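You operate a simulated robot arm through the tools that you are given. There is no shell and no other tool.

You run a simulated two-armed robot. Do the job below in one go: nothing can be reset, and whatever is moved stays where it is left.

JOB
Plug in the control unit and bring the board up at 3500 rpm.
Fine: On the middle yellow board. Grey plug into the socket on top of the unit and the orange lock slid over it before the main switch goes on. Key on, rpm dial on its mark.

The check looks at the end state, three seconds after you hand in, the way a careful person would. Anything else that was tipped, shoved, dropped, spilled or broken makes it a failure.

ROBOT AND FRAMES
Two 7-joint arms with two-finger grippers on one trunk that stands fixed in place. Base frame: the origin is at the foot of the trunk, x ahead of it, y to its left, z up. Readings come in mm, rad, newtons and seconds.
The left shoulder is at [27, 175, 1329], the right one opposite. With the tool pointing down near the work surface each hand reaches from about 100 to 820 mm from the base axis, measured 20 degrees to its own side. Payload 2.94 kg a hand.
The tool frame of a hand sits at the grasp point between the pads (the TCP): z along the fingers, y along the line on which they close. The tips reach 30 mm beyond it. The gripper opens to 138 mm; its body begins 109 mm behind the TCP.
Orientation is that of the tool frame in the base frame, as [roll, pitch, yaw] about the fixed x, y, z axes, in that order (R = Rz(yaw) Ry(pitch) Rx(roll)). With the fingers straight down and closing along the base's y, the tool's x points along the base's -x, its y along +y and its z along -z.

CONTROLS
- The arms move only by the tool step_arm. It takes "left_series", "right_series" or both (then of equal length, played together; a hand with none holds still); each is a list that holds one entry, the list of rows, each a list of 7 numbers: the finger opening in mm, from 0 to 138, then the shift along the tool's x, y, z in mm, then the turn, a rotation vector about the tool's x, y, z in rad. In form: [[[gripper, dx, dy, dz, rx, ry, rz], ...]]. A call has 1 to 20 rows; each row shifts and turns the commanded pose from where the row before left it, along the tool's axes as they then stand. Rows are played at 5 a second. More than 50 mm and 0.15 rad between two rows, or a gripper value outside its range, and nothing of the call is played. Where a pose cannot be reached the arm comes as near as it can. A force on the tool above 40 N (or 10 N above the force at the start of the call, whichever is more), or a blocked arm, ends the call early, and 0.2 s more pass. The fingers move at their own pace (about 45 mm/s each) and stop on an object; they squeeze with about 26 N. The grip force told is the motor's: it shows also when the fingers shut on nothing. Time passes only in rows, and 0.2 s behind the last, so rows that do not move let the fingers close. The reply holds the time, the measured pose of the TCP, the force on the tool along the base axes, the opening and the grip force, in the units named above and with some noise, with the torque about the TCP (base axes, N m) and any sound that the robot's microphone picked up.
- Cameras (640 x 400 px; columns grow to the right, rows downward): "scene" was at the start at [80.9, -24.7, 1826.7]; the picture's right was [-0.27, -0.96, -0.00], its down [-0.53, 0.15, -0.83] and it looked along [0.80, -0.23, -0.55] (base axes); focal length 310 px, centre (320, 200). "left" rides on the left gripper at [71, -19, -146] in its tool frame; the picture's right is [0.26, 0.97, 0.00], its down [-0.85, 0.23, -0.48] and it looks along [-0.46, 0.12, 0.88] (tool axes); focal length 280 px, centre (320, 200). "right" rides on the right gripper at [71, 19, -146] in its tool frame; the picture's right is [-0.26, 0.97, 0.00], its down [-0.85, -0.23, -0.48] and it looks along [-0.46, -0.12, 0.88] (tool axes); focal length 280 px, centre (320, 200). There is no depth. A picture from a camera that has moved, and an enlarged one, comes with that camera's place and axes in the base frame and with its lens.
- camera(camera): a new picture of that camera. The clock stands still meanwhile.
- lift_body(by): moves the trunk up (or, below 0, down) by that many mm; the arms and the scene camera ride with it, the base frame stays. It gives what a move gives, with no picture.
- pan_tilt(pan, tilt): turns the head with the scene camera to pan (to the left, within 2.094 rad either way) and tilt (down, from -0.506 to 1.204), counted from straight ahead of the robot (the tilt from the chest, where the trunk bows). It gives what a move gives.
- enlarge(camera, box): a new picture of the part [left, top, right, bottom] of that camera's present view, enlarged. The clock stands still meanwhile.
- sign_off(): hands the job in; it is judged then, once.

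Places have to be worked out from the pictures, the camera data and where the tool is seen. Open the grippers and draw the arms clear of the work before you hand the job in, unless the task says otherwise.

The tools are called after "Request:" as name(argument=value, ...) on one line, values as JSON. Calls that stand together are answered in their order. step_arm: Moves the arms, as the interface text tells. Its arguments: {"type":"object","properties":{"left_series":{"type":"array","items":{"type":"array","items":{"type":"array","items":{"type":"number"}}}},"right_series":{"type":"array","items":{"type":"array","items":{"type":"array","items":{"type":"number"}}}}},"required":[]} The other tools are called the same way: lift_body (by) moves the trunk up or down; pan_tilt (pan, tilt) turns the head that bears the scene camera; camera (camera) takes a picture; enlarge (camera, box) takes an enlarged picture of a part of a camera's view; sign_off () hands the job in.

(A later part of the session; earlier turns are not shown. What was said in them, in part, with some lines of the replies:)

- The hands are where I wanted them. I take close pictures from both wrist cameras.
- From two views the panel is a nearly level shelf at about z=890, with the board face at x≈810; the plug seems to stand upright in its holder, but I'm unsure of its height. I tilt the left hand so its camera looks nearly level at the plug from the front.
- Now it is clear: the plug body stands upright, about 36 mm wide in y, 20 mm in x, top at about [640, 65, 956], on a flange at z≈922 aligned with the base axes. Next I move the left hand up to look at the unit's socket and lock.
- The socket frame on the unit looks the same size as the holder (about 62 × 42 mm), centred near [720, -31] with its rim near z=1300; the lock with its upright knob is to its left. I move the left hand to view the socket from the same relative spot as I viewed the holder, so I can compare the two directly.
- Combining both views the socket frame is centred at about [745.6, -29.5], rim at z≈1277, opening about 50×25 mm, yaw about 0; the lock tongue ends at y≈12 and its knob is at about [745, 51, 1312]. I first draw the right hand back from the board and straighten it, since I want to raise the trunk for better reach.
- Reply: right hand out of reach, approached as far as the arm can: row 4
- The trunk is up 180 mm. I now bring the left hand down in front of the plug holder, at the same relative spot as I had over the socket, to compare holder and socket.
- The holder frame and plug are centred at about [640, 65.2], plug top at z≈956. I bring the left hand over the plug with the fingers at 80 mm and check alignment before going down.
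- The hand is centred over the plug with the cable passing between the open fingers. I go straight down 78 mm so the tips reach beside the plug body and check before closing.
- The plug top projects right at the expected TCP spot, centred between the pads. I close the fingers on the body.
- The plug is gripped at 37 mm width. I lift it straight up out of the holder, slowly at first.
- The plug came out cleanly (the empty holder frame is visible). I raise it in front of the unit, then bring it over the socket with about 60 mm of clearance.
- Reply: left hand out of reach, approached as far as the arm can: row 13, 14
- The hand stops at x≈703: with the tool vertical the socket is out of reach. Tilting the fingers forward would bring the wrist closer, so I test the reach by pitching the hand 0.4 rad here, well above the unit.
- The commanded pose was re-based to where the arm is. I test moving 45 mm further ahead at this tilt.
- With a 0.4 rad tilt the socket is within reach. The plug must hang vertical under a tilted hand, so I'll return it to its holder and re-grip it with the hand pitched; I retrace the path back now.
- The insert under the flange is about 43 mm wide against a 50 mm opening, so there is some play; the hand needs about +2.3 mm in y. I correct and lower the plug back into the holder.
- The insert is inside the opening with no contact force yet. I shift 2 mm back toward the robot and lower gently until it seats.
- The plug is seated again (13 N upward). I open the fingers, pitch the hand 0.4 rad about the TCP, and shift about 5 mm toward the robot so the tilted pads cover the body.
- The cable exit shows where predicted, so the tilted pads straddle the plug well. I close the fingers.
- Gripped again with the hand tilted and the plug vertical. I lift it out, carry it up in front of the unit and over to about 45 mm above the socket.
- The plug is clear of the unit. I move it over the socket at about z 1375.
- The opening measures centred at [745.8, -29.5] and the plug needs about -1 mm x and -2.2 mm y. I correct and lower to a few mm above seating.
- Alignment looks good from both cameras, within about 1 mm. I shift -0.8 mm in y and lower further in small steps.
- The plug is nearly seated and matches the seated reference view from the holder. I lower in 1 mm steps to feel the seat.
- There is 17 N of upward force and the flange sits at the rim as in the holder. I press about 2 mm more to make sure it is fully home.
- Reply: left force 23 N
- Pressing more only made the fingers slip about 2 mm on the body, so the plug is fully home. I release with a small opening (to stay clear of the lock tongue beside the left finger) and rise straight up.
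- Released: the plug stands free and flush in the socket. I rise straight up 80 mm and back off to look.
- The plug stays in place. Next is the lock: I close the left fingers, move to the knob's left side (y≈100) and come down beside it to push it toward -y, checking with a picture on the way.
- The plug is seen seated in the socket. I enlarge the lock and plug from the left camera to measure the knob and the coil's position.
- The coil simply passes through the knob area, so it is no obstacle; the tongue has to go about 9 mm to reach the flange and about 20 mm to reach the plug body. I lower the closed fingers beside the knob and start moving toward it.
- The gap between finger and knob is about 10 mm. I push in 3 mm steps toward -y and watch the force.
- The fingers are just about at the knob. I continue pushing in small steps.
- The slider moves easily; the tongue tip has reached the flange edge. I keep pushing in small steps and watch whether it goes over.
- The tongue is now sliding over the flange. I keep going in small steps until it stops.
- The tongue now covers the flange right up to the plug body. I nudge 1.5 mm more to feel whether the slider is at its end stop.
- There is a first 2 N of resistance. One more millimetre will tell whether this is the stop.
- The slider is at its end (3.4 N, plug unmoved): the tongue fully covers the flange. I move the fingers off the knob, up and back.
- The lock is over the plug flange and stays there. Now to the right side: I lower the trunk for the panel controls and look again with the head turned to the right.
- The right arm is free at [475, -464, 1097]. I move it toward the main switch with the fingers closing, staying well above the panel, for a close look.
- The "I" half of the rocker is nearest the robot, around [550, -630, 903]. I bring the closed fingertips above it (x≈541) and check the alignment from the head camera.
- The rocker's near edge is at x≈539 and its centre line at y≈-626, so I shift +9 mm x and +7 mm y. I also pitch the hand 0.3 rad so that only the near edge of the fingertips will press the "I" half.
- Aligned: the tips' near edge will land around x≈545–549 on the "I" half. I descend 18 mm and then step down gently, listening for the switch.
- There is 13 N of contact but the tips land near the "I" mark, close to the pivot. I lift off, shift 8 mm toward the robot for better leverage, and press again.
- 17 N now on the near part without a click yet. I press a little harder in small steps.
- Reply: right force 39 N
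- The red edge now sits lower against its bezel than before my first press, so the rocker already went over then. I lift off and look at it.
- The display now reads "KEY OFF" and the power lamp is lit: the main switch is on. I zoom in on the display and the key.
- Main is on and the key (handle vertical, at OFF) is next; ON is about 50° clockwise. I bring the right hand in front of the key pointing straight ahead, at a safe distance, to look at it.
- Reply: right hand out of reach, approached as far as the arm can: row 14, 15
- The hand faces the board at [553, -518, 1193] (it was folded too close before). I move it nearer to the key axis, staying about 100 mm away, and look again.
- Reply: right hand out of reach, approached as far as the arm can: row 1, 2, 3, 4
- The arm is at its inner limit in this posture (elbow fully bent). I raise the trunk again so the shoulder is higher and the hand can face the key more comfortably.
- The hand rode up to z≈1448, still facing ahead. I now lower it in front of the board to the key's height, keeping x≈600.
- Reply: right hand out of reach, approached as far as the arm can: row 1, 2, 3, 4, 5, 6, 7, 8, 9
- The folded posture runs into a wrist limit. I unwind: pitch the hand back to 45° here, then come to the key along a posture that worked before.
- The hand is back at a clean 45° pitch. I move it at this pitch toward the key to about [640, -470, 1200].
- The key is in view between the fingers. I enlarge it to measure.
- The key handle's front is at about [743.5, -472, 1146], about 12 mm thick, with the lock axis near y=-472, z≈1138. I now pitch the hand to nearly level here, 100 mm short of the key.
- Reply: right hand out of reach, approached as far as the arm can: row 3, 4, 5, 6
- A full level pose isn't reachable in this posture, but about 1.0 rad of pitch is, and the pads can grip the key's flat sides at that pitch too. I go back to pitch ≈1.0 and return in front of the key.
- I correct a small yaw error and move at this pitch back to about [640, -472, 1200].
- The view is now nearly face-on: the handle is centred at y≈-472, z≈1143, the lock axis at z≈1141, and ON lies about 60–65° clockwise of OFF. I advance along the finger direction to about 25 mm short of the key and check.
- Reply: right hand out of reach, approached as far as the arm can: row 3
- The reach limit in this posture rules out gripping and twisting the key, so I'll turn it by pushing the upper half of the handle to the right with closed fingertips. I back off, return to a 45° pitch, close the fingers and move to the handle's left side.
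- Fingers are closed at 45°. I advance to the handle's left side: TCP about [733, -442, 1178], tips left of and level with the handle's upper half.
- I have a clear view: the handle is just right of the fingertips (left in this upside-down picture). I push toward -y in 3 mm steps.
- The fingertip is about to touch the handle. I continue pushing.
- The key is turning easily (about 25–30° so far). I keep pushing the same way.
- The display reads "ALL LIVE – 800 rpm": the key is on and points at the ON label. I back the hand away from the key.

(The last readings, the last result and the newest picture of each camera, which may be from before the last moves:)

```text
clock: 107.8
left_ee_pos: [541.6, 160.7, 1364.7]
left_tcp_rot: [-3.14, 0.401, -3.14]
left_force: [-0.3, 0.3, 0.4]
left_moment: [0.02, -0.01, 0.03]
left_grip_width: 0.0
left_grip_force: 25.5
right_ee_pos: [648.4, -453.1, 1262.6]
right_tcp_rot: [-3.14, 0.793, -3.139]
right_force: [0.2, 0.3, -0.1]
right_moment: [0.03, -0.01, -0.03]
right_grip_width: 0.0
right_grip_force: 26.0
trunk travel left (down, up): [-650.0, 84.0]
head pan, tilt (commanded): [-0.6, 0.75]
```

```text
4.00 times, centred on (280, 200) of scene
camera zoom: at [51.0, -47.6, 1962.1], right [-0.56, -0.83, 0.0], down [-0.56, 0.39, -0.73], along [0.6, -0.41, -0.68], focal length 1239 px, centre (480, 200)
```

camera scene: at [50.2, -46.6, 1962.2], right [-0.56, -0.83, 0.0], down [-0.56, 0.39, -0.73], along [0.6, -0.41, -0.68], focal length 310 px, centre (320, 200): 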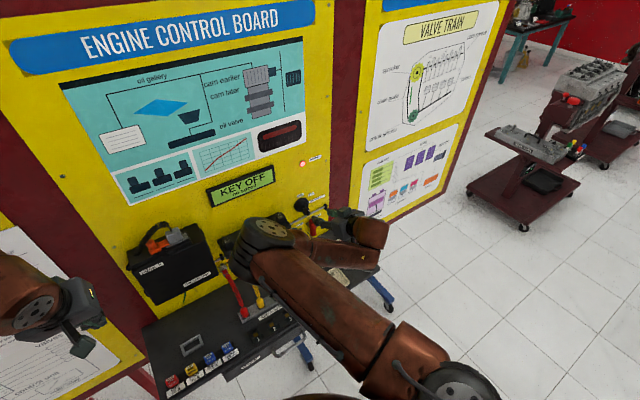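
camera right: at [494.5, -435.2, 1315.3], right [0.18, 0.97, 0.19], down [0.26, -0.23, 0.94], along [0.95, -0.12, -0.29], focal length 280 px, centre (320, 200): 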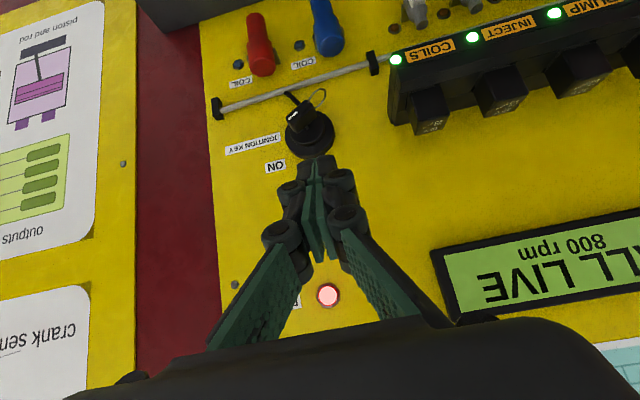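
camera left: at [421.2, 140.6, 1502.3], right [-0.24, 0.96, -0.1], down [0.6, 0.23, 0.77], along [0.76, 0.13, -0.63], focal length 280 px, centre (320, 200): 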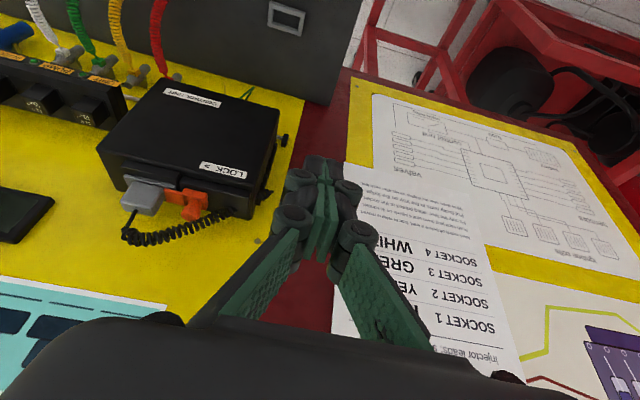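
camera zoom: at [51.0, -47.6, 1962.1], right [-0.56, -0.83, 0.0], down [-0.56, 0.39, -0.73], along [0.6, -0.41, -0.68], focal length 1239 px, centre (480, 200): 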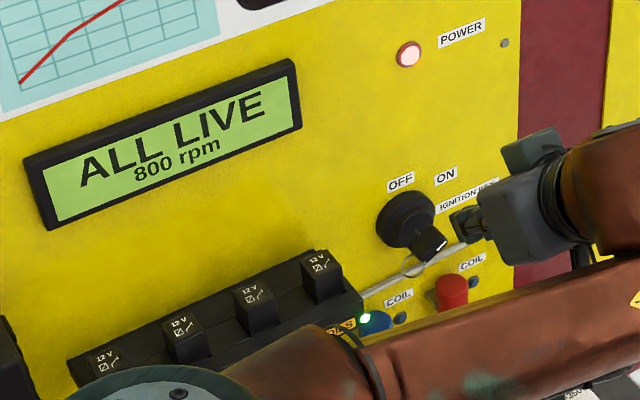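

The key stays on at "ALL LIVE – 800 rpm". Now the dial: I pull the hand back, reduce the pitch to 0.3 rad and open the fingers partly, then lower the trunk.

Request:
step_arm(right_series=[[[20, 30, -15, -20, 0, 0, 0], [40, 30, -15, -20, 0, 0, 0], [60, 0, -15, 0, 0, 0.1225, 0], [60, 0, -15, 0, 0, 0.1225, 0], [60, 0, -15, 0, 0, 0.1225, 0], [60, 0, 0, 0, 0, 0.1225, 0], [60, 0, 0, 0, 0, 0, 0]]])

Request:
lift_body(by=-220)

Request:
camera(camera="right")

Request:
camera(camera="scene")

```text
clock: 109.4
left_ee_pos: [542.1, 162.0, 1364.2]
left_tcp_rot: [-3.139, 0.403, -3.14]
left_force: [0.4, -0.3, 0.0]
left_moment: [0.0, -0.01, 0.02]
left_grip_width: 0.3
left_grip_force: 26.0
right_ee_pos: [576.9, -525.6, 1249.7]
right_tcp_rot: [-3.14, 0.303, 3.141]
right_force: [0.3, -0.4, 1.4]
right_moment: [0.03, -0.02, -0.02]
right_grip_width: 60.1
right_grip_force: 0.0
trunk travel left (down, up): [-650.0, 84.0]
head pan, tilt (commanded): [-0.6, 0.75]
```

```text
clock: 111.8
left_ee_pos: [540.5, 160.1, 1145.6]
left_tcp_rot: [-3.14, 0.4, -3.138]
left_force: [0.5, 0.3, 0.3]
left_moment: [0.01, 0.0, -0.04]
left_grip_width: 0.2
left_grip_force: 25.8
right_ee_pos: [575.4, -526.8, 1028.1]
right_tcp_rot: [3.141, 0.305, 3.139]
right_force: [-0.7, 0.3, 0.3]
right_moment: [0.03, 0.0, 0.0]
right_grip_width: 59.9
right_grip_force: 0.0
trunk travel left (down, up): [-430.0, 304.0]
head pan, tilt (commanded): [-0.6, 0.75]
```

```text
taken
camera right: at [465.4, -509.5, 1147.9], right [0.25, 0.97, 0.08], down [0.67, -0.23, 0.71], along [0.7, -0.12, -0.7], focal length 280 px, centre (320, 200)
```

right: 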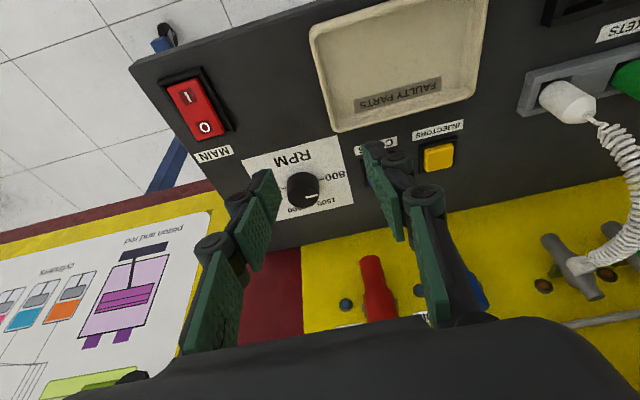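

```text
taken
camera scene: at [81.6, -47.1, 1742.6], right [-0.56, -0.83, 0.0], down [-0.56, 0.39, -0.73], along [0.6, -0.41, -0.68], focal length 310 px, centre (320, 200)
```

scene: 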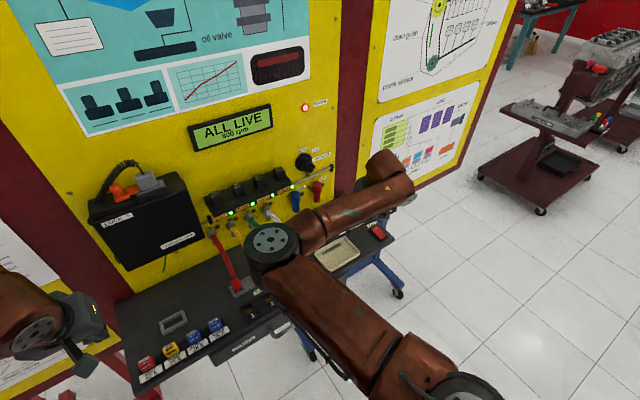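

I have the dial in view. I enlarge it to measure its position and size.

Request:
enlarge(camera="right", box=[240, 130, 370, 220])

Request:
enlarge(camera="right", box=[130, 60, 250, 170])

```text
4.44 times, centred on (305, 175) of right
camera zoom: at [465.4, -509.5, 1147.9], right [0.25, 0.97, 0.08], down [0.67, -0.23, 0.71], along [0.7, -0.12, -0.7], focal length 1246 px, centre (387, 311)
```

zoom: 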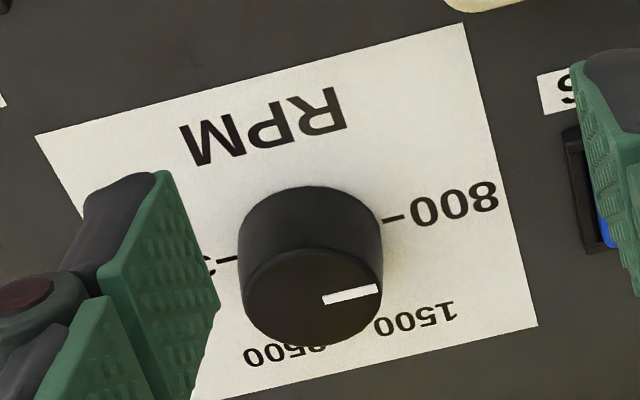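

```text
3.64 times, centred on (190, 115) of right
camera zoom: at [465.4, -509.5, 1147.9], right [0.25, 0.97, 0.08], down [0.67, -0.23, 0.71], along [0.7, -0.12, -0.7], focal length 1020 px, centre (793, 509)
```

zoom: 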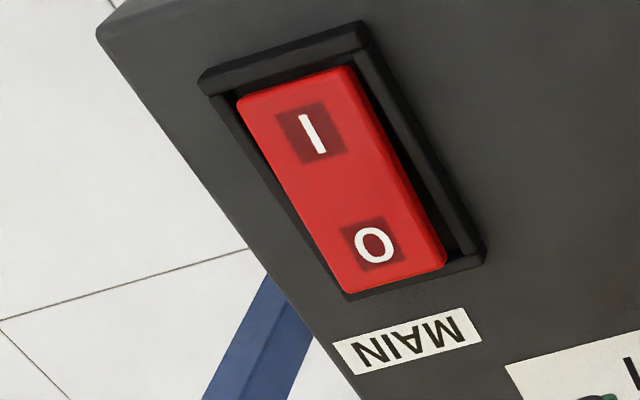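

The knob is about 36 mm wide and 22 mm tall, axis near [683.5, -566.6], card at z≈898. I move the open fingers above it at z≈1000 for a check.

Request:
step_arm(right_series=[[[70, -29.3, -13.3, 18.9, 0, 0, 0], [70, -29.3, -13.3, 18.9, 0, 0, 0], [70, -29.3, -13.3, 18.9, 0, 0, 0], [70, 0, 0, 0, 0, 0, 0], [70, 0, 0, 0, 0, 0, 0]]])

Request:
camera(camera="right")

Request:
enlarge(camera="right", box=[250, 100, 390, 220])

```text
clock: 113.0
left_ee_pos: [541.5, 161.4, 1144.4]
left_tcp_rot: [-3.141, 0.4, -3.139]
left_force: [1.1, -0.4, 0.6]
left_moment: [-0.02, 0.01, -0.01]
left_grip_width: 0.0
left_grip_force: 26.0
right_ee_pos: [677.9, -567.7, 999.3]
right_tcp_rot: [-3.141, 0.302, 3.141]
right_force: [0.2, -0.7, -1.3]
right_moment: [0.0, -0.01, -0.01]
right_grip_width: 69.9
right_grip_force: 0.0
trunk travel left (down, up): [-430.0, 304.0]
head pan, tilt (commanded): [-0.6, 0.75]
```

```text
taken
camera right: at [566.8, -549.4, 1118.5], right [0.25, 0.96, 0.08], down [0.67, -0.23, 0.71], along [0.7, -0.12, -0.7], focal length 280 px, centre (320, 200)
```

right: 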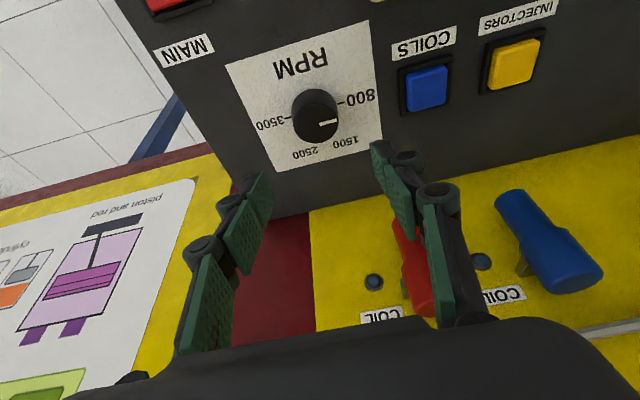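

```text
3.33 times, centred on (320, 160) of right
camera zoom: at [566.8, -549.4, 1118.5], right [0.25, 0.96, 0.08], down [0.67, -0.23, 0.71], along [0.7, -0.12, -0.7], focal length 935 px, centre (320, 333)
```

zoom: 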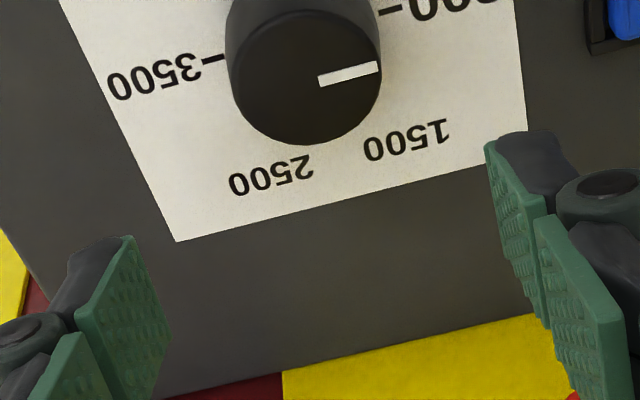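

The knob centre works out at [682.7, -566.3], so I shift -2.7 mm x and +2.1 mm y and lower the open fingers around it to TCP z≈935.

Request:
step_arm(right_series=[[[70, 2.58, 2.1, -0.8, 0, 0, 0], [70, 7.5, 0, 23.9, 0, 0, 0], [70, 6, 0, 19.1, 0, 0, 0], [70, 3.6, 0, 11.5, 0, 0, 0], [70, 2.4, 0, 7.6, 0, 0, 0], [70, 0, 0, 0, 0, 0, 0], [70, 0, 0, 0, 0, 0, 0]]])

Request:
enlarge(camera="right", box=[220, 100, 420, 240])

```text
clock: 114.6
left_ee_pos: [541.4, 160.1, 1144.6]
left_tcp_rot: [-3.14, 0.398, -3.14]
left_force: [-0.6, 1.0, 0.3]
left_moment: [0.0, 0.0, 0.02]
left_grip_width: 0.0
left_grip_force: 25.8
right_ee_pos: [673.9, -566.1, 936.0]
right_tcp_rot: [-3.141, 0.302, 3.142]
right_force: [-0.2, 0.3, -0.3]
right_moment: [0.01, -0.02, -0.01]
right_grip_width: 70.0
right_grip_force: 0.1
trunk travel left (down, up): [-430.0, 304.0]
head pan, tilt (commanded): [-0.6, 0.75]
```

```text
2.86 times, centred on (320, 170) of right
camera zoom: at [562.4, -547.7, 1054.5], right [0.25, 0.97, 0.08], down [0.67, -0.23, 0.71], along [0.7, -0.12, -0.7], focal length 801 px, centre (320, 286)
```

zoom: 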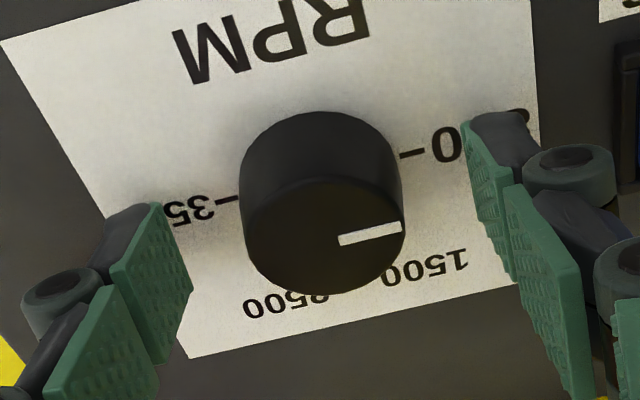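

The pads straddle the knob well. I close the fingers on it.

Request:
step_arm(right_series=[[[55, 0, 0, 0, 0, 0, 0], [45, 0, 0, 0, 0, 0, 0], [20, 0, 0, 0, 0, 0, 0], [20, 0, 0, 0, 0, 0, 0], [20, 0, 0, 0, 0, 0, 0], [20, 0, 0, 0, 0, 0, 0]]])

Request:
enlarge(camera="right", box=[220, 100, 420, 240])

Request:
enlarge(camera="scene", box=[180, 90, 340, 190])

```text
clock: 116.0
left_ee_pos: [542.6, 161.6, 1143.3]
left_tcp_rot: [-3.139, 0.401, -3.14]
left_force: [-0.4, 0.9, 0.6]
left_moment: [-0.01, 0.0, 0.03]
left_grip_width: 0.2
left_grip_force: 26.2
right_ee_pos: [674.3, -565.6, 938.0]
right_tcp_rot: [-3.14, 0.303, -3.141]
right_force: [-0.9, 4.3, -1.3]
right_moment: [0.12, -0.02, 0.04]
right_grip_width: 36.0
right_grip_force: 44.6
trunk travel left (down, up): [-430.0, 304.0]
head pan, tilt (commanded): [-0.6, 0.75]
```

```text
2.86 times, centred on (320, 170) of right
camera zoom: at [562.5, -547.0, 1054.7], right [0.25, 0.97, 0.08], down [0.67, -0.23, 0.71], along [0.7, -0.12, -0.7], focal length 801 px, centre (320, 286)
```

zoom: 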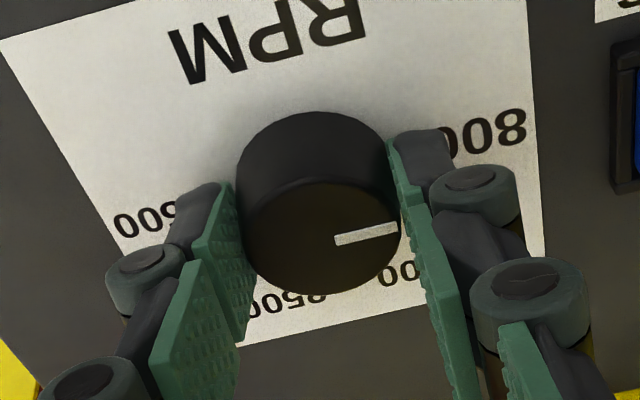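

```text
4.00 times, centred on (260, 140) of scene
camera zoom: at [82.1, -46.7, 1742.4], right [-0.56, -0.83, 0.0], down [-0.56, 0.39, -0.73], along [0.6, -0.41, -0.68], focal length 1239 px, centre (560, 440)
```

zoom: 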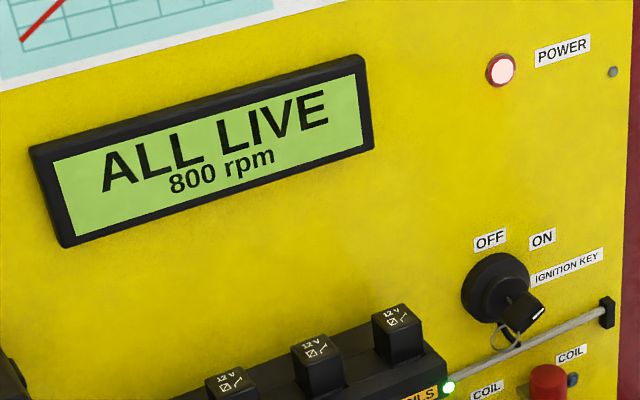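

The knob is held (36.0 mm). I turn it clockwise, first by 0.2 rad, and check the display.

Request:
step_arm(right_series=[[[20, 0, 1.0, 0, 0.02984, 0, 0.09544], [20, 0, 0.7, 0, 0.02984, 0, 0.09544], [20, 0, 0, 0, 0, 0, 0]]])

Request:
enlarge(camera="right", box=[220, 100, 420, 240])

Request:
enlarge(camera="scene", box=[180, 90, 340, 190])

```text
clock: 116.8
left_ee_pos: [542.3, 161.8, 1145.2]
left_tcp_rot: [-3.14, 0.4, -3.14]
left_force: [-0.1, -0.1, -0.7]
left_moment: [-0.01, -0.02, 0.0]
left_grip_width: 0.2
left_grip_force: 26.3
right_ee_pos: [675.0, -564.5, 936.5]
right_tcp_rot: [-3.139, 0.303, 2.94]
right_force: [0.0, 3.4, -0.2]
right_moment: [0.02, 0.18, 0.02]
right_grip_width: 36.3
right_grip_force: 45.1
trunk travel left (down, up): [-430.0, 304.0]
head pan, tilt (commanded): [-0.6, 0.75]
```

```text
2.86 times, centred on (320, 170) of right
camera zoom: at [568.6, -523.7, 1054.6], right [0.44, 0.9, 0.08], down [0.61, -0.36, 0.71], along [0.66, -0.26, -0.7], focal length 801 px, centre (320, 286)
```

zoom: 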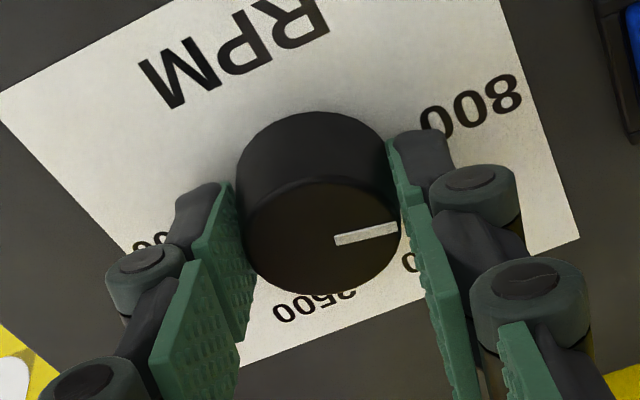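

```text
4.00 times, centred on (260, 140) of scene
camera zoom: at [82.1, -46.7, 1742.4], right [-0.56, -0.83, 0.0], down [-0.56, 0.39, -0.73], along [0.6, -0.41, -0.68], focal length 1239 px, centre (560, 440)
```

zoom: 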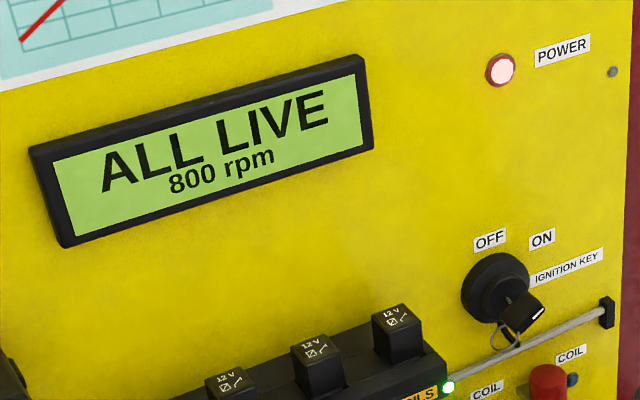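

The knob turns with the fingers. I continue clockwise to about 60° in total and check again.

Request:
step_arm(right_series=[[[20, 0, 0.74, 0, 0.0316, 0, 0.1012], [20, 0, 0.74, 0, 0.0316, 0, 0.1012], [20, 0, 0.74, 0, 0.0316, 0, 0.1012], [20, 0, 0.74, 0, 0.0316, 0, 0.1012], [20, 0, 0.74, 0, 0.0316, 0, 0.1012], [20, 0, 0.74, 0, 0.0316, 0, 0.1012], [20, 0, 0.74, 0, 0.0316, 0, 0.1012], [20, 0, 0.74, 0, 0.0316, 0, 0.1012], [20, 0, 0, 0, 0, 0, 0]]])

Request:
enlarge(camera="right", box=[220, 100, 420, 240])

Request:
enlarge(camera="scene", box=[180, 90, 340, 190])

```text
clock: 118.8
left_ee_pos: [540.8, 160.7, 1144.8]
left_tcp_rot: [-3.141, 0.401, -3.141]
left_force: [-0.3, 0.3, -0.1]
left_moment: [-0.03, 0.02, 0.02]
left_grip_width: 0.0
left_grip_force: 26.1
right_ee_pos: [678.0, -560.8, 936.4]
right_tcp_rot: [3.142, 0.303, 2.091]
right_force: [-8.0, 0.7, 3.4]
right_moment: [0.03, 0.3, -0.05]
right_grip_width: 36.2
right_grip_force: 44.9
trunk travel left (down, up): [-430.0, 304.0]
head pan, tilt (commanded): [-0.6, 0.75]
```

```text
2.86 times, centred on (320, 170) of right
camera zoom: at [638.0, -454.8, 1054.6], right [0.96, 0.26, 0.08], down [0.13, -0.69, 0.71], along [0.24, -0.67, -0.7], focal length 801 px, centre (320, 286)
```

zoom: 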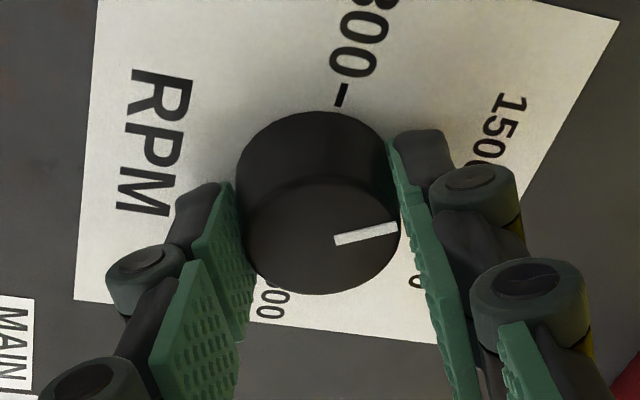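

```text
4.00 times, centred on (260, 140) of scene
camera zoom: at [80.5, -46.6, 1742.5], right [-0.57, -0.82, 0.0], down [-0.56, 0.39, -0.73], along [0.6, -0.41, -0.68], focal length 1239 px, centre (560, 440)
```

zoom: 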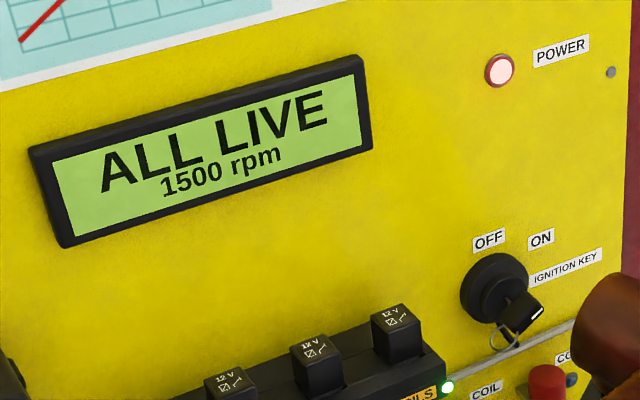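

The display reads 1500 rpm after 60°. I release, turn the open hand back around the knob, re-centre, and grip again for the next stroke.

Request:
step_arm(right_series=[[[60, 0, -1.3, 0, 0, 0, 0], [60, 0, 0, 0, 0, 0, 0], [60, 0, 0, 0, -0.0313, 0, -0.1002], [60, 0, 0, 0, -0.0313, 0, -0.1002], [60, 0, 0, 0, -0.0313, 0, -0.1002], [60, 0, 0, 0, -0.0313, 0, -0.1002], [60, 0, 0, 0, -0.0313, 0, -0.1002], [60, 0, 0, 0, -0.0313, 0, -0.1002], [60, 0, 0, 0, -0.0313, 0, -0.1002], [60, 0, 0, 0, -0.0313, 0, -0.1002], [60, 0, 0, 0, -0.0313, 0, -0.1002], [60, 0, 0, 0, -0.0313, 0, -0.1002], [60, 2.4, -4.3, -0.75, 0, 0, 0], [60, 0, 0, 0, 0, 0, 0], [60, 0, 0, 0, 0, 0, 0]]])

Request:
enlarge(camera="right", box=[220, 100, 420, 240])

Request:
enlarge(camera="scene", box=[180, 90, 340, 190])

```text
clock: 122.0
left_ee_pos: [541.2, 161.9, 1144.2]
left_tcp_rot: [-3.139, 0.4, -3.139]
left_force: [-0.6, 0.7, 0.5]
left_moment: [-0.02, -0.03, -0.01]
left_grip_width: 0.1
left_grip_force: 26.2
right_ee_pos: [675.0, -563.9, 936.3]
right_tcp_rot: [3.141, 0.302, -3.14]
right_force: [-0.6, -0.5, -0.7]
right_moment: [-0.03, 0.01, 0.0]
right_grip_width: 59.9
right_grip_force: 0.0
trunk travel left (down, up): [-430.0, 304.0]
head pan, tilt (commanded): [-0.6, 0.75]
```

```text
2.86 times, centred on (320, 170) of right
camera zoom: at [562.7, -546.0, 1054.6], right [0.25, 0.97, 0.08], down [0.67, -0.23, 0.71], along [0.7, -0.12, -0.7], focal length 801 px, centre (320, 286)
```

zoom: 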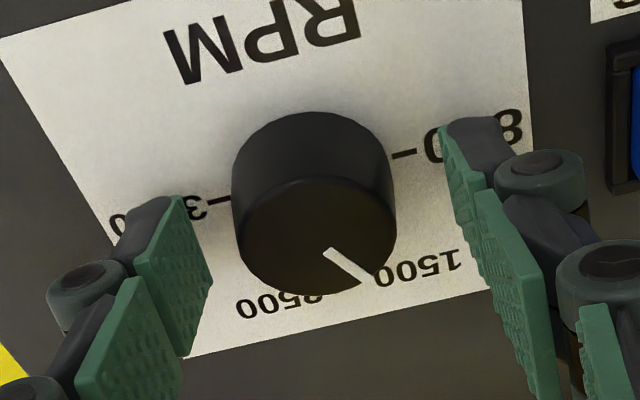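

```text
4.00 times, centred on (260, 140) of scene
camera zoom: at [82.1, -47.2, 1742.4], right [-0.56, -0.83, 0.0], down [-0.56, 0.39, -0.73], along [0.6, -0.41, -0.68], focal length 1239 px, centre (560, 440)
```

zoom: 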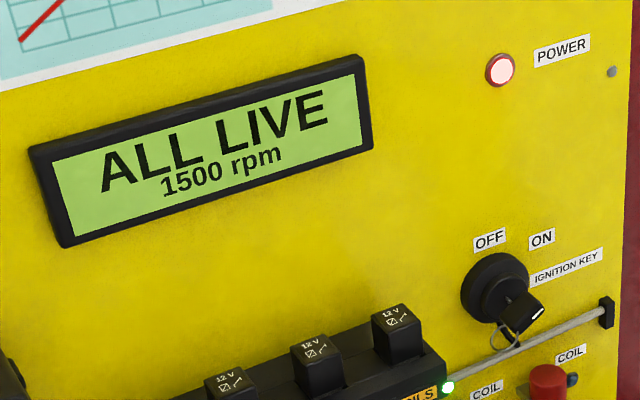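

The pointer now sits at 1500 and the hand is back at its start. I grip again and turn another 60°.

Request:
step_arm(right_series=[[[45, 0, -0.7, 0, 0, 0, 0], [20, 0, 0, 0, 0, 0, 0], [20, 0, 0, 0, 0, 0, 0], [20, 0, 0, 0, 0, 0, 0], [20, 0, 0, 0, 0, 0, 0]]])

```text
clock: 123.2
left_ee_pos: [541.5, 161.1, 1143.8]
left_tcp_rot: [-3.139, 0.4, -3.139]
left_force: [-0.7, 0.1, 0.7]
left_moment: [-0.04, 0.0, -0.04]
left_grip_width: 0.0
left_grip_force: 26.2
right_ee_pos: [673.9, -565.0, 935.3]
right_tcp_rot: [3.141, 0.304, -3.139]
right_force: [0.7, -0.8, -0.2]
right_moment: [-0.02, -0.08, 0.01]
right_grip_width: 36.0
right_grip_force: 44.7
trunk travel left (down, up): [-430.0, 304.0]
head pan, tilt (commanded): [-0.6, 0.75]
```

Centred this time with no side force. I turn it clockwise by another 60°.

Request:
step_arm(right_series=[[[20, 0, 0.64, 0, 0.0312, 0, 0.1], [20, 0, 0.64, 0, 0.0312, 0, 0.1], [20, 0, 0.64, 0, 0.0312, 0, 0.1], [20, 0, 0.64, 0, 0.0312, 0, 0.1], [20, 0, 0.64, 0, 0.0312, 0, 0.1], [20, 0, 0.64, 0, 0.0312, 0, 0.1], [20, 0, 0.64, 0, 0.0312, 0, 0.1], [20, 0, 0.64, 0, 0.0312, 0, 0.1], [20, 0, 0.64, 0, 0.0312, 0, 0.1], [20, 0, 0.64, 0, 0.0312, 0, 0.1], [20, 0, 0, 0, 0, 0, 0]]])

Request:
enlarge(camera="right", box=[220, 100, 420, 240])

Request:
enlarge(camera="scene", box=[180, 90, 340, 190])

```text
clock: 125.6
left_ee_pos: [541.9, 161.7, 1145.0]
left_tcp_rot: [-3.139, 0.401, -3.14]
left_force: [-0.2, -0.1, 0.0]
left_moment: [0.02, 0.01, 0.02]
left_grip_width: 0.1
left_grip_force: 26.3
right_ee_pos: [677.2, -559.8, 935.7]
right_tcp_rot: [3.142, 0.304, 2.092]
right_force: [2.2, -5.1, 2.3]
right_moment: [-0.04, 0.17, 0.01]
right_grip_width: 36.4
right_grip_force: 44.7
trunk travel left (down, up): [-430.0, 304.0]
head pan, tilt (commanded): [-0.6, 0.75]
```

```text
2.86 times, centred on (320, 170) of right
camera zoom: at [637.9, -455.3, 1054.4], right [0.96, 0.26, 0.08], down [0.13, -0.69, 0.71], along [0.24, -0.67, -0.7], focal length 801 px, centre (320, 286)
```

zoom: 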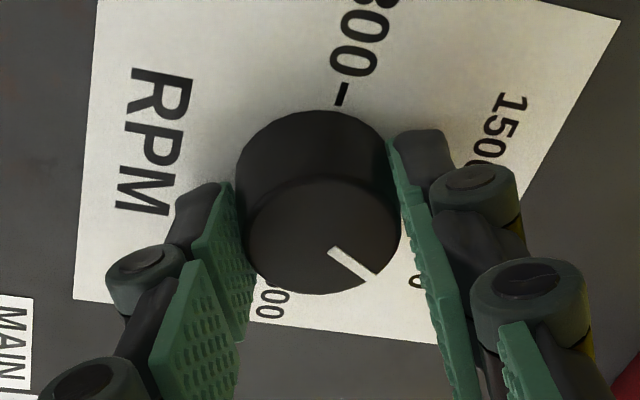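

```text
4.00 times, centred on (260, 140) of scene
camera zoom: at [82.1, -47.7, 1742.4], right [-0.56, -0.83, 0.0], down [-0.56, 0.39, -0.73], along [0.6, -0.41, -0.68], focal length 1239 px, centre (560, 440)
```

zoom: 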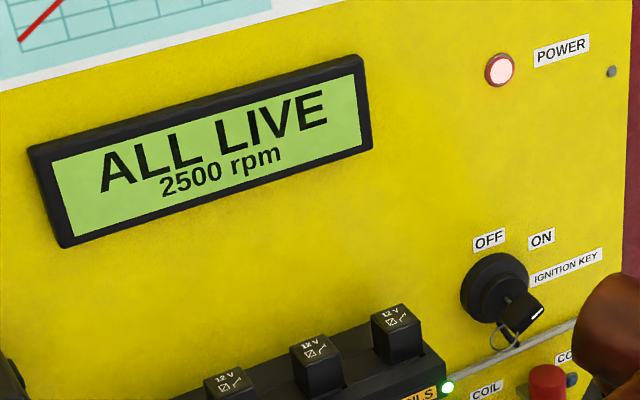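

2500 rpm. I release, return the open hand to the start angle and re-grip for the last 60°.

Request:
step_arm(right_series=[[[60, 0, 0, 0, 0, 0, 0], [60, 0, 0, 0, 0, 0, 0], [60, 0, 0, 0, -0.0312, 0, -0.1], [60, 0, 0, 0, -0.0312, 0, -0.1], [60, 0, 0, 0, -0.0312, 0, -0.1], [60, 0, 0, 0, -0.0312, 0, -0.1], [60, 0, 0, 0, -0.0312, 0, -0.1], [60, 0, 0, 0, -0.0312, 0, -0.1], [60, 0, 0, 0, -0.0312, 0, -0.1], [60, 0, 0, 0, -0.0312, 0, -0.1], [60, 0, 0, 0, -0.0312, 0, -0.1], [60, 0, 0, 0, -0.0312, 0, -0.1], [60, 2.9, -5.2, -0.9, 0, 0, 0], [60, 0, 0, 0, 0, 0, 0], [60, 0, 0, 0, 0, 0, 0]]])

Request:
enlarge(camera="right", box=[220, 100, 420, 240])

```text
clock: 128.8
left_ee_pos: [542.3, 160.6, 1145.3]
left_tcp_rot: [-3.14, 0.4, -3.138]
left_force: [0.8, 0.1, 0.5]
left_moment: [-0.03, 0.02, 0.0]
left_grip_width: 0.1
left_grip_force: 26.2
right_ee_pos: [674.4, -566.2, 936.1]
right_tcp_rot: [3.141, 0.304, -3.139]
right_force: [0.2, 1.0, 0.4]
right_moment: [0.0, 0.02, 0.01]
right_grip_width: 60.2
right_grip_force: 0.0
trunk travel left (down, up): [-430.0, 304.0]
head pan, tilt (commanded): [-0.6, 0.75]
```

```text
2.86 times, centred on (320, 170) of right
camera zoom: at [562.8, -547.2, 1054.7], right [0.25, 0.97, 0.08], down [0.67, -0.23, 0.71], along [0.7, -0.12, -0.7], focal length 801 px, centre (320, 286)
```

zoom: 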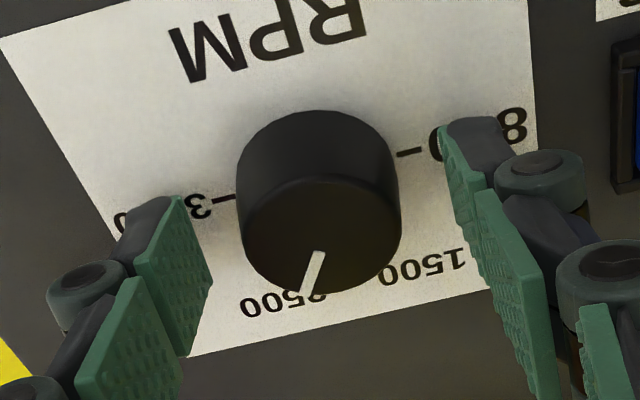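

The pointer is at 2500. I re-centre by 1 mm, grip and turn the last 60° clockwise.

Request:
step_arm(right_series=[[[45, 0, 1.0, 0, 0, 0, 0], [20, 0, 0, 0, 0, 0, 0], [20, 0, 0, 0, 0, 0, 0], [20, 0, 0, 0, 0, 0, 0], [20, 0, 0.64, 0, 0.0312, 0, 0.1], [20, 0, 0.64, 0, 0.0312, 0, 0.1], [20, 0, 0.64, 0, 0.0312, 0, 0.1], [20, 0, 0.64, 0, 0.0312, 0, 0.1], [20, 0, 0.64, 0, 0.0312, 0, 0.1], [20, 0, 0.64, 0, 0.0312, 0, 0.1], [20, 0, 0.64, 0, 0.0312, 0, 0.1], [20, 0, 0.64, 0, 0.0312, 0, 0.1], [20, 0, 0.64, 0, 0.0312, 0, 0.1], [20, 0, 0, 0, 0, 0, 0]]])

Request:
enlarge(camera="right", box=[220, 100, 420, 240])

Request:
enlarge(camera="scene", box=[180, 90, 340, 190])

```text
clock: 131.8
left_ee_pos: [542.0, 160.1, 1145.3]
left_tcp_rot: [-3.14, 0.399, -3.141]
left_force: [-0.3, -1.1, 0.2]
left_moment: [-0.01, 0.0, -0.01]
left_grip_width: 0.1
left_grip_force: 26.1
right_ee_pos: [676.9, -560.4, 935.4]
right_tcp_rot: [3.141, 0.304, 2.2]
right_force: [8.2, -9.8, 0.8]
right_moment: [-0.64, -0.4, -0.01]
right_grip_width: 35.8
right_grip_force: 44.8
trunk travel left (down, up): [-430.0, 304.0]
head pan, tilt (commanded): [-0.6, 0.75]
```

```text
2.86 times, centred on (320, 170) of right
camera zoom: at [626.5, -459.8, 1054.3], right [0.93, 0.36, 0.08], down [0.21, -0.68, 0.71], along [0.31, -0.64, -0.7], focal length 801 px, centre (320, 286)
```

zoom: 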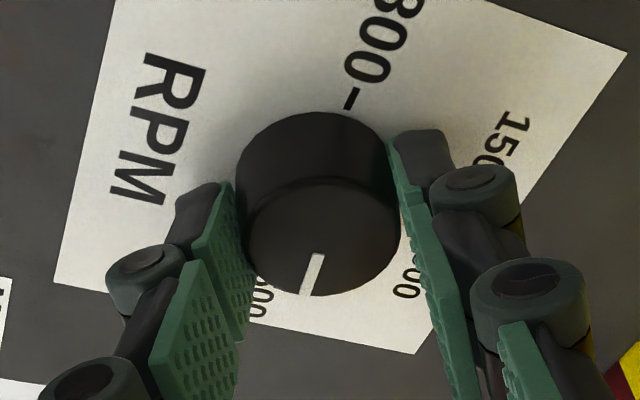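

```text
4.00 times, centred on (260, 140) of scene
camera zoom: at [82.9, -48.5, 1742.4], right [-0.57, -0.83, 0.0], down [-0.56, 0.39, -0.73], along [0.6, -0.41, -0.68], focal length 1239 px, centre (560, 440)
```

zoom: 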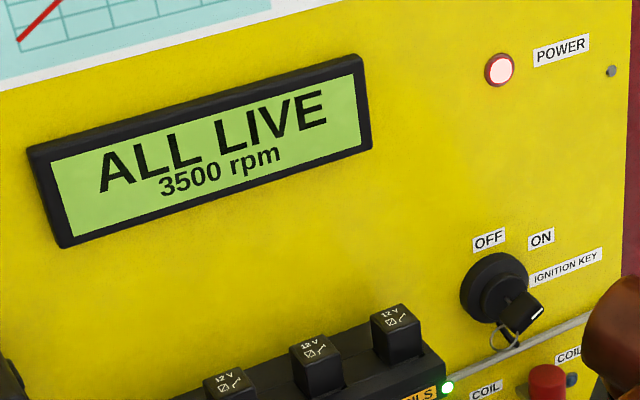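

The display reads 3500 rpm. I release the knob and look at the pointer against the 3500 mark.

Request:
step_arm(right_series=[[[60, 0, 0, 0, 0, 0, 0], [60, 0, 0, 0, 0, 0, 0], [60, 0, 0, 0, -0.0312, 0, -0.1], [60, 0, 0, 0, -0.0312, 0, -0.1], [60, 0, 0, 0, -0.0312, 0, -0.1], [60, 0, 0, 0, -0.0312, 0, -0.1], [60, 0, 0, 0, -0.0312, 0, -0.1], [60, 0, 0, 0, -0.0312, 0, -0.1], [60, 0, 0, 0, -0.0312, 0, -0.1], [60, 0, 0, 0, -0.0312, 0, -0.1], [60, 0, 0, 0, -0.0312, 0, -0.1], [60, 2.9, -4.6, -0.9, 0, 0, 0], [60, 0, 0, 0, 0, 0, 0]]])

Request:
enlarge(camera="right", box=[220, 100, 420, 240])

Request:
enlarge(camera="scene", box=[180, 90, 340, 190])

```text
clock: 134.6
left_ee_pos: [540.9, 161.6, 1144.0]
left_tcp_rot: [-3.14, 0.399, -3.14]
left_force: [0.3, -0.7, 0.3]
left_moment: [-0.02, 0.02, -0.01]
left_grip_width: 0.3
left_grip_force: 25.7
right_ee_pos: [673.9, -563.9, 935.9]
right_tcp_rot: [-3.141, 0.301, -3.139]
right_force: [-0.5, -0.1, 0.0]
right_moment: [0.01, -0.02, -0.01]
right_grip_width: 60.0
right_grip_force: 0.1
trunk travel left (down, up): [-430.0, 304.0]
head pan, tilt (commanded): [-0.6, 0.75]
```

```text
2.86 times, centred on (320, 170) of right
camera zoom: at [562.3, -546.2, 1054.7], right [0.25, 0.97, 0.08], down [0.67, -0.23, 0.71], along [0.7, -0.12, -0.7], focal length 801 px, centre (320, 286)
```

zoom: 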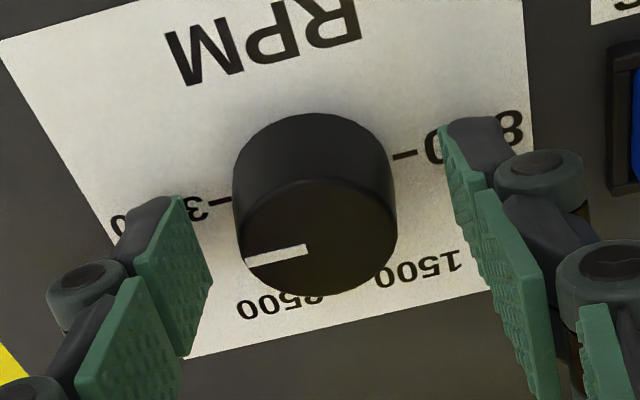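

```text
4.00 times, centred on (260, 140) of scene
camera zoom: at [82.2, -47.3, 1742.4], right [-0.56, -0.83, 0.0], down [-0.56, 0.39, -0.73], along [0.6, -0.41, -0.68], focal length 1239 px, centre (560, 440)
```

zoom: 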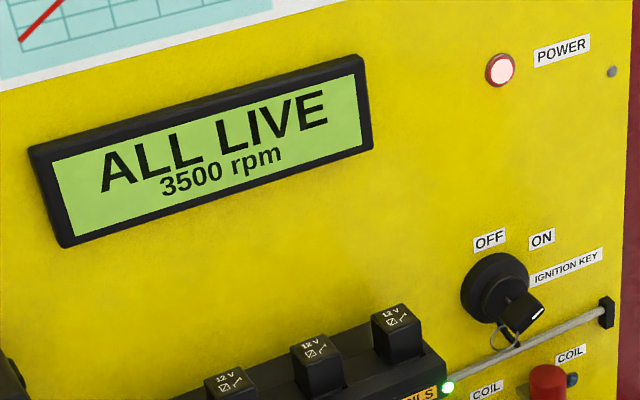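

The pointer line now lies along the 800–3500 tick line on the 3500 side, and the display shows 3500 rpm. I raise the open hand straight up off the knob and take a last close look at it.

Request:
step_arm(right_series=[[[60, -3, 0, -9.5, 0, 0, 0], [60, -9, 0, -28.6, 0, 0, 0], [60, -12, 0, -38, 0, 0, 0], [60, 20, 0, -20, 0, 0, 0], [60, 0, 0, 0, 0, 0, 0]]])

Request:
camera(camera="right")

Request:
enlarge(camera="right", box=[250, 80, 370, 190])

```text
clock: 135.8
left_ee_pos: [543.0, 160.7, 1144.2]
left_tcp_rot: [-3.141, 0.399, -3.14]
left_force: [0.2, -0.7, -0.3]
left_moment: [-0.01, 0.02, 0.01]
left_grip_width: 0.0
left_grip_force: 25.8
right_ee_pos: [647.7, -562.7, 1028.3]
right_tcp_rot: [-3.141, 0.301, -3.139]
right_force: [0.3, -0.1, -0.5]
right_moment: [0.02, 0.01, -0.02]
right_grip_width: 59.8
right_grip_force: 0.0
trunk travel left (down, up): [-430.0, 304.0]
head pan, tilt (commanded): [-0.6, 0.75]
```

```text
taken
camera right: at [537.1, -544.9, 1147.4], right [0.25, 0.97, 0.08], down [0.67, -0.23, 0.71], along [0.7, -0.12, -0.7], focal length 280 px, centre (320, 200)
```

right: 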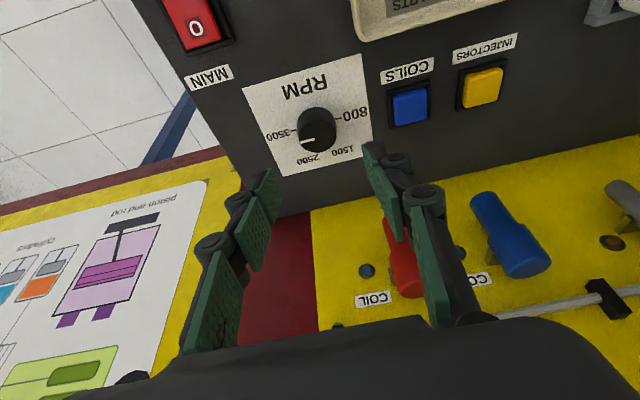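

```text
3.64 times, centred on (310, 135) of right
camera zoom: at [537.1, -544.9, 1147.4], right [0.25, 0.97, 0.08], down [0.67, -0.23, 0.71], along [0.7, -0.12, -0.7], focal length 1020 px, centre (356, 436)
```

zoom: 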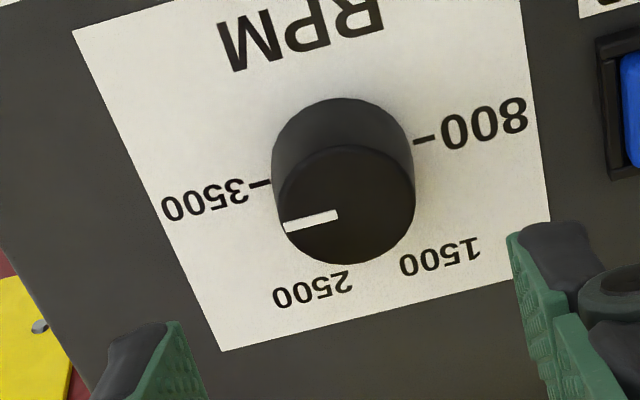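

The pointer is on the 3500 tick within about a degree. I open both grippers and draw both arms back clear of the board.

Request:
step_arm(left_series=[[[0, 14.3, 0, -27.8, 0, 0, 0], [40, 14.3, 0, -27.8, 0, 0, 0], [80, 14.3, 0, -27.8, 0, 0, 0], [120, 14.3, 0, -27.8, 0, 0, 0], [138, 14.3, 0, -27.8, 0, 0, 0], [138, 0, 0, 0, 0, 0, 0], [138, 0, 0, 0, 0, 0, 0], [138, 0, 0, 0, 0, 0, 0]]], right_series=[[[60, 16.4, 13.3, -31.3, 0, 0, 0], [60, 16.4, 13.3, -31.3, 0, 0, 0], [60, 16.4, 13.3, -31.3, 0, 0, 0], [100, 16.4, 13.3, -31.3, 0, 0, 0], [138, 16.4, 13.3, -31.3, 0, 0, 0], [138, 16.4, 13.3, -31.3, 0, 0, 0], [138, 0, 0, 0, 0, 0, 0], [138, 0, 0, 0, 0, 0, 0]]])

Request:
pan_tilt(pan=-0.272, tilt=0.583)

Request:
camera(camera="scene")

Request:
camera(camera="left")

Request:
camera(camera="right")

```text
clock: 137.6
left_ee_pos: [421.8, 161.1, 1245.9]
left_tcp_rot: [3.141, 0.401, -3.14]
left_force: [0.2, 0.2, 0.6]
left_moment: [-0.03, 0.0, 0.0]
left_grip_width: 136.3
left_grip_force: 0.1
right_ee_pos: [495.9, -483.6, 1179.1]
right_tcp_rot: [-3.14, 0.304, -3.14]
right_force: [-0.1, 0.1, -0.6]
right_moment: [-0.01, 0.01, -0.02]
right_grip_width: 138.0
right_grip_force: 0.1
trunk travel left (down, up): [-430.0, 304.0]
head pan, tilt (commanded): [-0.6, 0.75]
```

```text
clock: 138.4
left_ee_pos: [423.2, 161.2, 1243.6]
left_tcp_rot: [-3.14, 0.4, -3.141]
left_force: [0.5, -0.1, 0.2]
left_moment: [-0.02, -0.01, 0.01]
left_grip_width: 138.0
left_grip_force: 0.0
right_ee_pos: [495.1, -485.4, 1178.7]
right_tcp_rot: [3.142, 0.302, -3.139]
right_force: [-0.2, -0.3, -0.5]
right_moment: [0.0, 0.02, 0.0]
right_grip_width: 138.1
right_grip_force: 0.0
trunk travel left (down, up): [-430.0, 304.0]
head pan, tilt (commanded): [-0.272, 0.583]
```

```text
taken
camera scene: at [99.2, -24.5, 1756.8], right [-0.27, -0.96, 0.0], down [-0.53, 0.15, -0.83], along [0.8, -0.23, -0.55], focal length 310 px, centre (320, 200)
```

scene: 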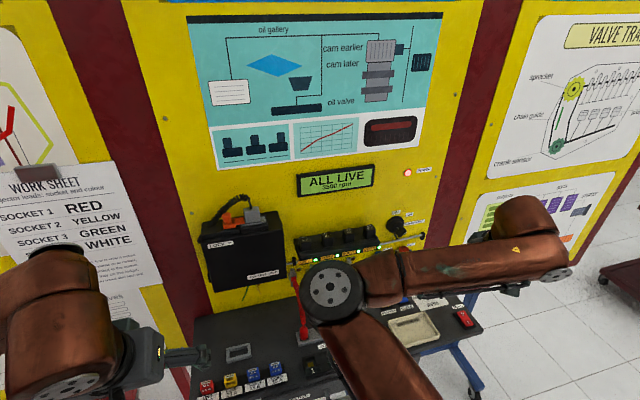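

```text
taken
camera left: at [300.7, 141.7, 1351.5], right [-0.24, 0.96, -0.1], down [0.6, 0.23, 0.77], along [0.77, 0.12, -0.63], focal length 280 px, centre (320, 200)
```

left: 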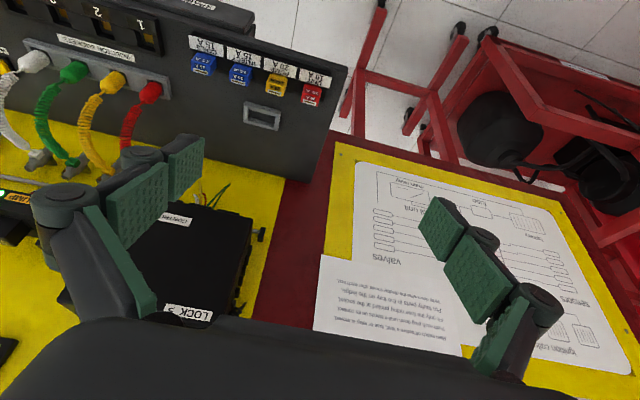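

```text
taken
camera right: at [384.7, -466.9, 1297.3], right [0.25, 0.97, 0.08], down [0.67, -0.23, 0.71], along [0.7, -0.12, -0.7], focal length 280 px, centre (320, 200)
```

right: 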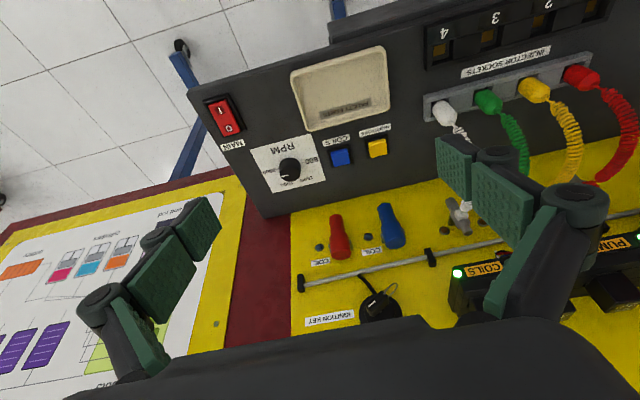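

Both arms are clear. I take final enlarged views of the plug and lock, the display, and the dial and switch.

Request:
enlarge(camera="scene", box=[190, 180, 310, 300])

Request:
enlarge(camera="scene", box=[290, 150, 450, 270])

Request:
enlarge(camera="right", box=[190, 80, 350, 210])

Request:
enlarge(camera="scene", box=[190, 300, 320, 400])

```text
3.33 times, centred on (250, 240) of scene
camera zoom: at [99.2, -24.5, 1756.8], right [-0.27, -0.96, 0.0], down [-0.53, 0.15, -0.83], along [0.8, -0.23, -0.55], focal length 1032 px, centre (553, 67)
```

zoom: 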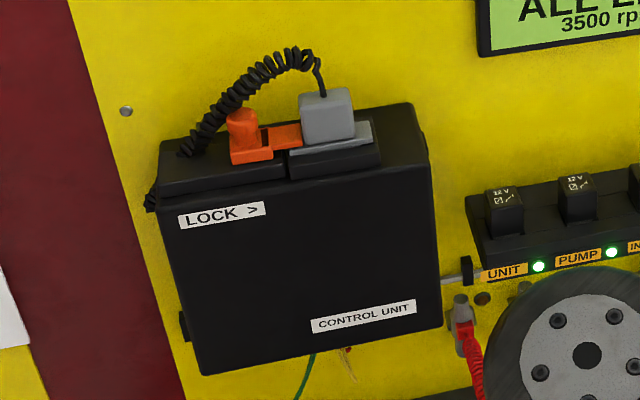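

```text
3.33 times, centred on (370, 210) of scene
camera zoom: at [99.2, -24.5, 1756.8], right [-0.27, -0.96, 0.0], down [-0.53, 0.15, -0.83], along [0.8, -0.23, -0.55], focal length 1032 px, centre (153, 167)
```

zoom: 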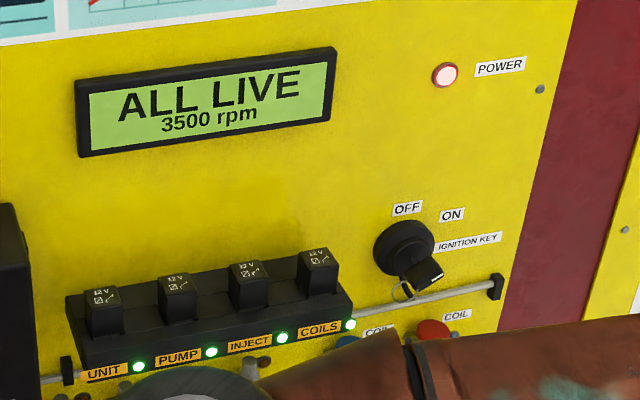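

```text
3.08 times, centred on (270, 145) of right
camera zoom: at [384.7, -466.9, 1297.3], right [0.25, 0.97, 0.08], down [0.67, -0.23, 0.71], along [0.7, -0.12, -0.7], focal length 863 px, centre (474, 369)
```

zoom: 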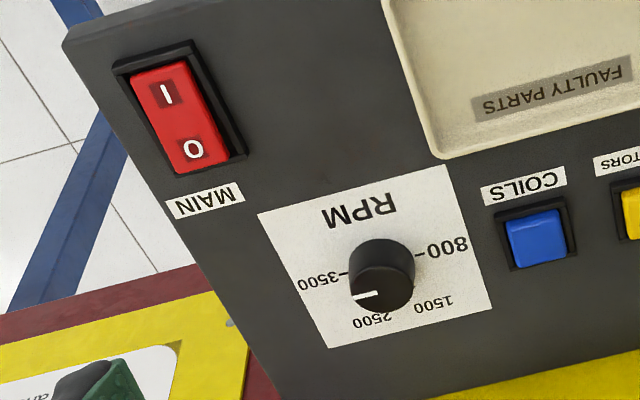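

```text
4.00 times, centred on (255, 350) of scene
camera zoom: at [99.2, -24.5, 1756.8], right [-0.27, -0.96, 0.0], down [-0.53, 0.15, -0.83], along [0.8, -0.23, -0.55], focal length 1239 px, centre (580, -400)
```

zoom: 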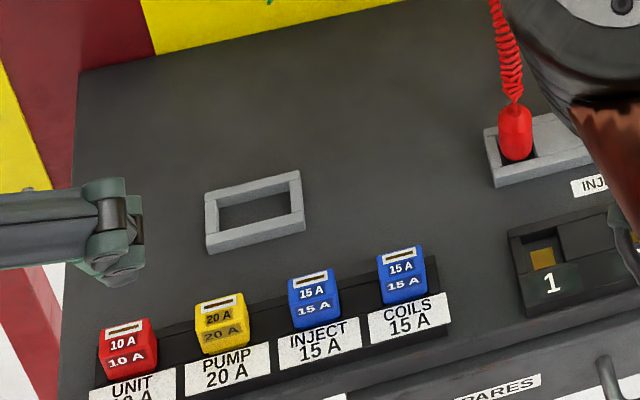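

All checks out:
- The plug is seated under the orange lock.
- Main is on I, and the power and relay lamps are lit.
- The key is at ON and the dial is on 3500.
- The display reads "ALL LIVE – 3500 rpm".
- Both hands are open and clear, and nothing else was disturbed.

I hand the job in.

Request:
sign_off()

```text
The job is handed in.
```

The board is up at 3500 rpm: the display on the middle yellow board reads "ALL LIVE – 3500 rpm", and I have handed the job in.

- **Plug:** the grey plug is fully seated in the socket on top of the control unit. My first grip could not reach the socket, so I put the plug back in its holder once and re-gripped it with the hand tilted.
- **Lock:** the orange lock is slid fully over the plug's flange. This was done before the main switch went on.
- **Main switch:** it is on I, and the power lamp and relay lamps are lit. It flipped on the first press, but I pressed again up to about 39 N before I noticed. The switch looks undamaged.
- **Key:** it is at ON, pointing at the label. I turned it by pushing the handle with closed fingertips, because the arm could not reach far enough to grip and twist it.
- **Dial:** the pointer is on the 3500 mark, within about a degree.

Both grippers are open and drawn clear. I saw nothing else moved or knocked over in the final pictures.
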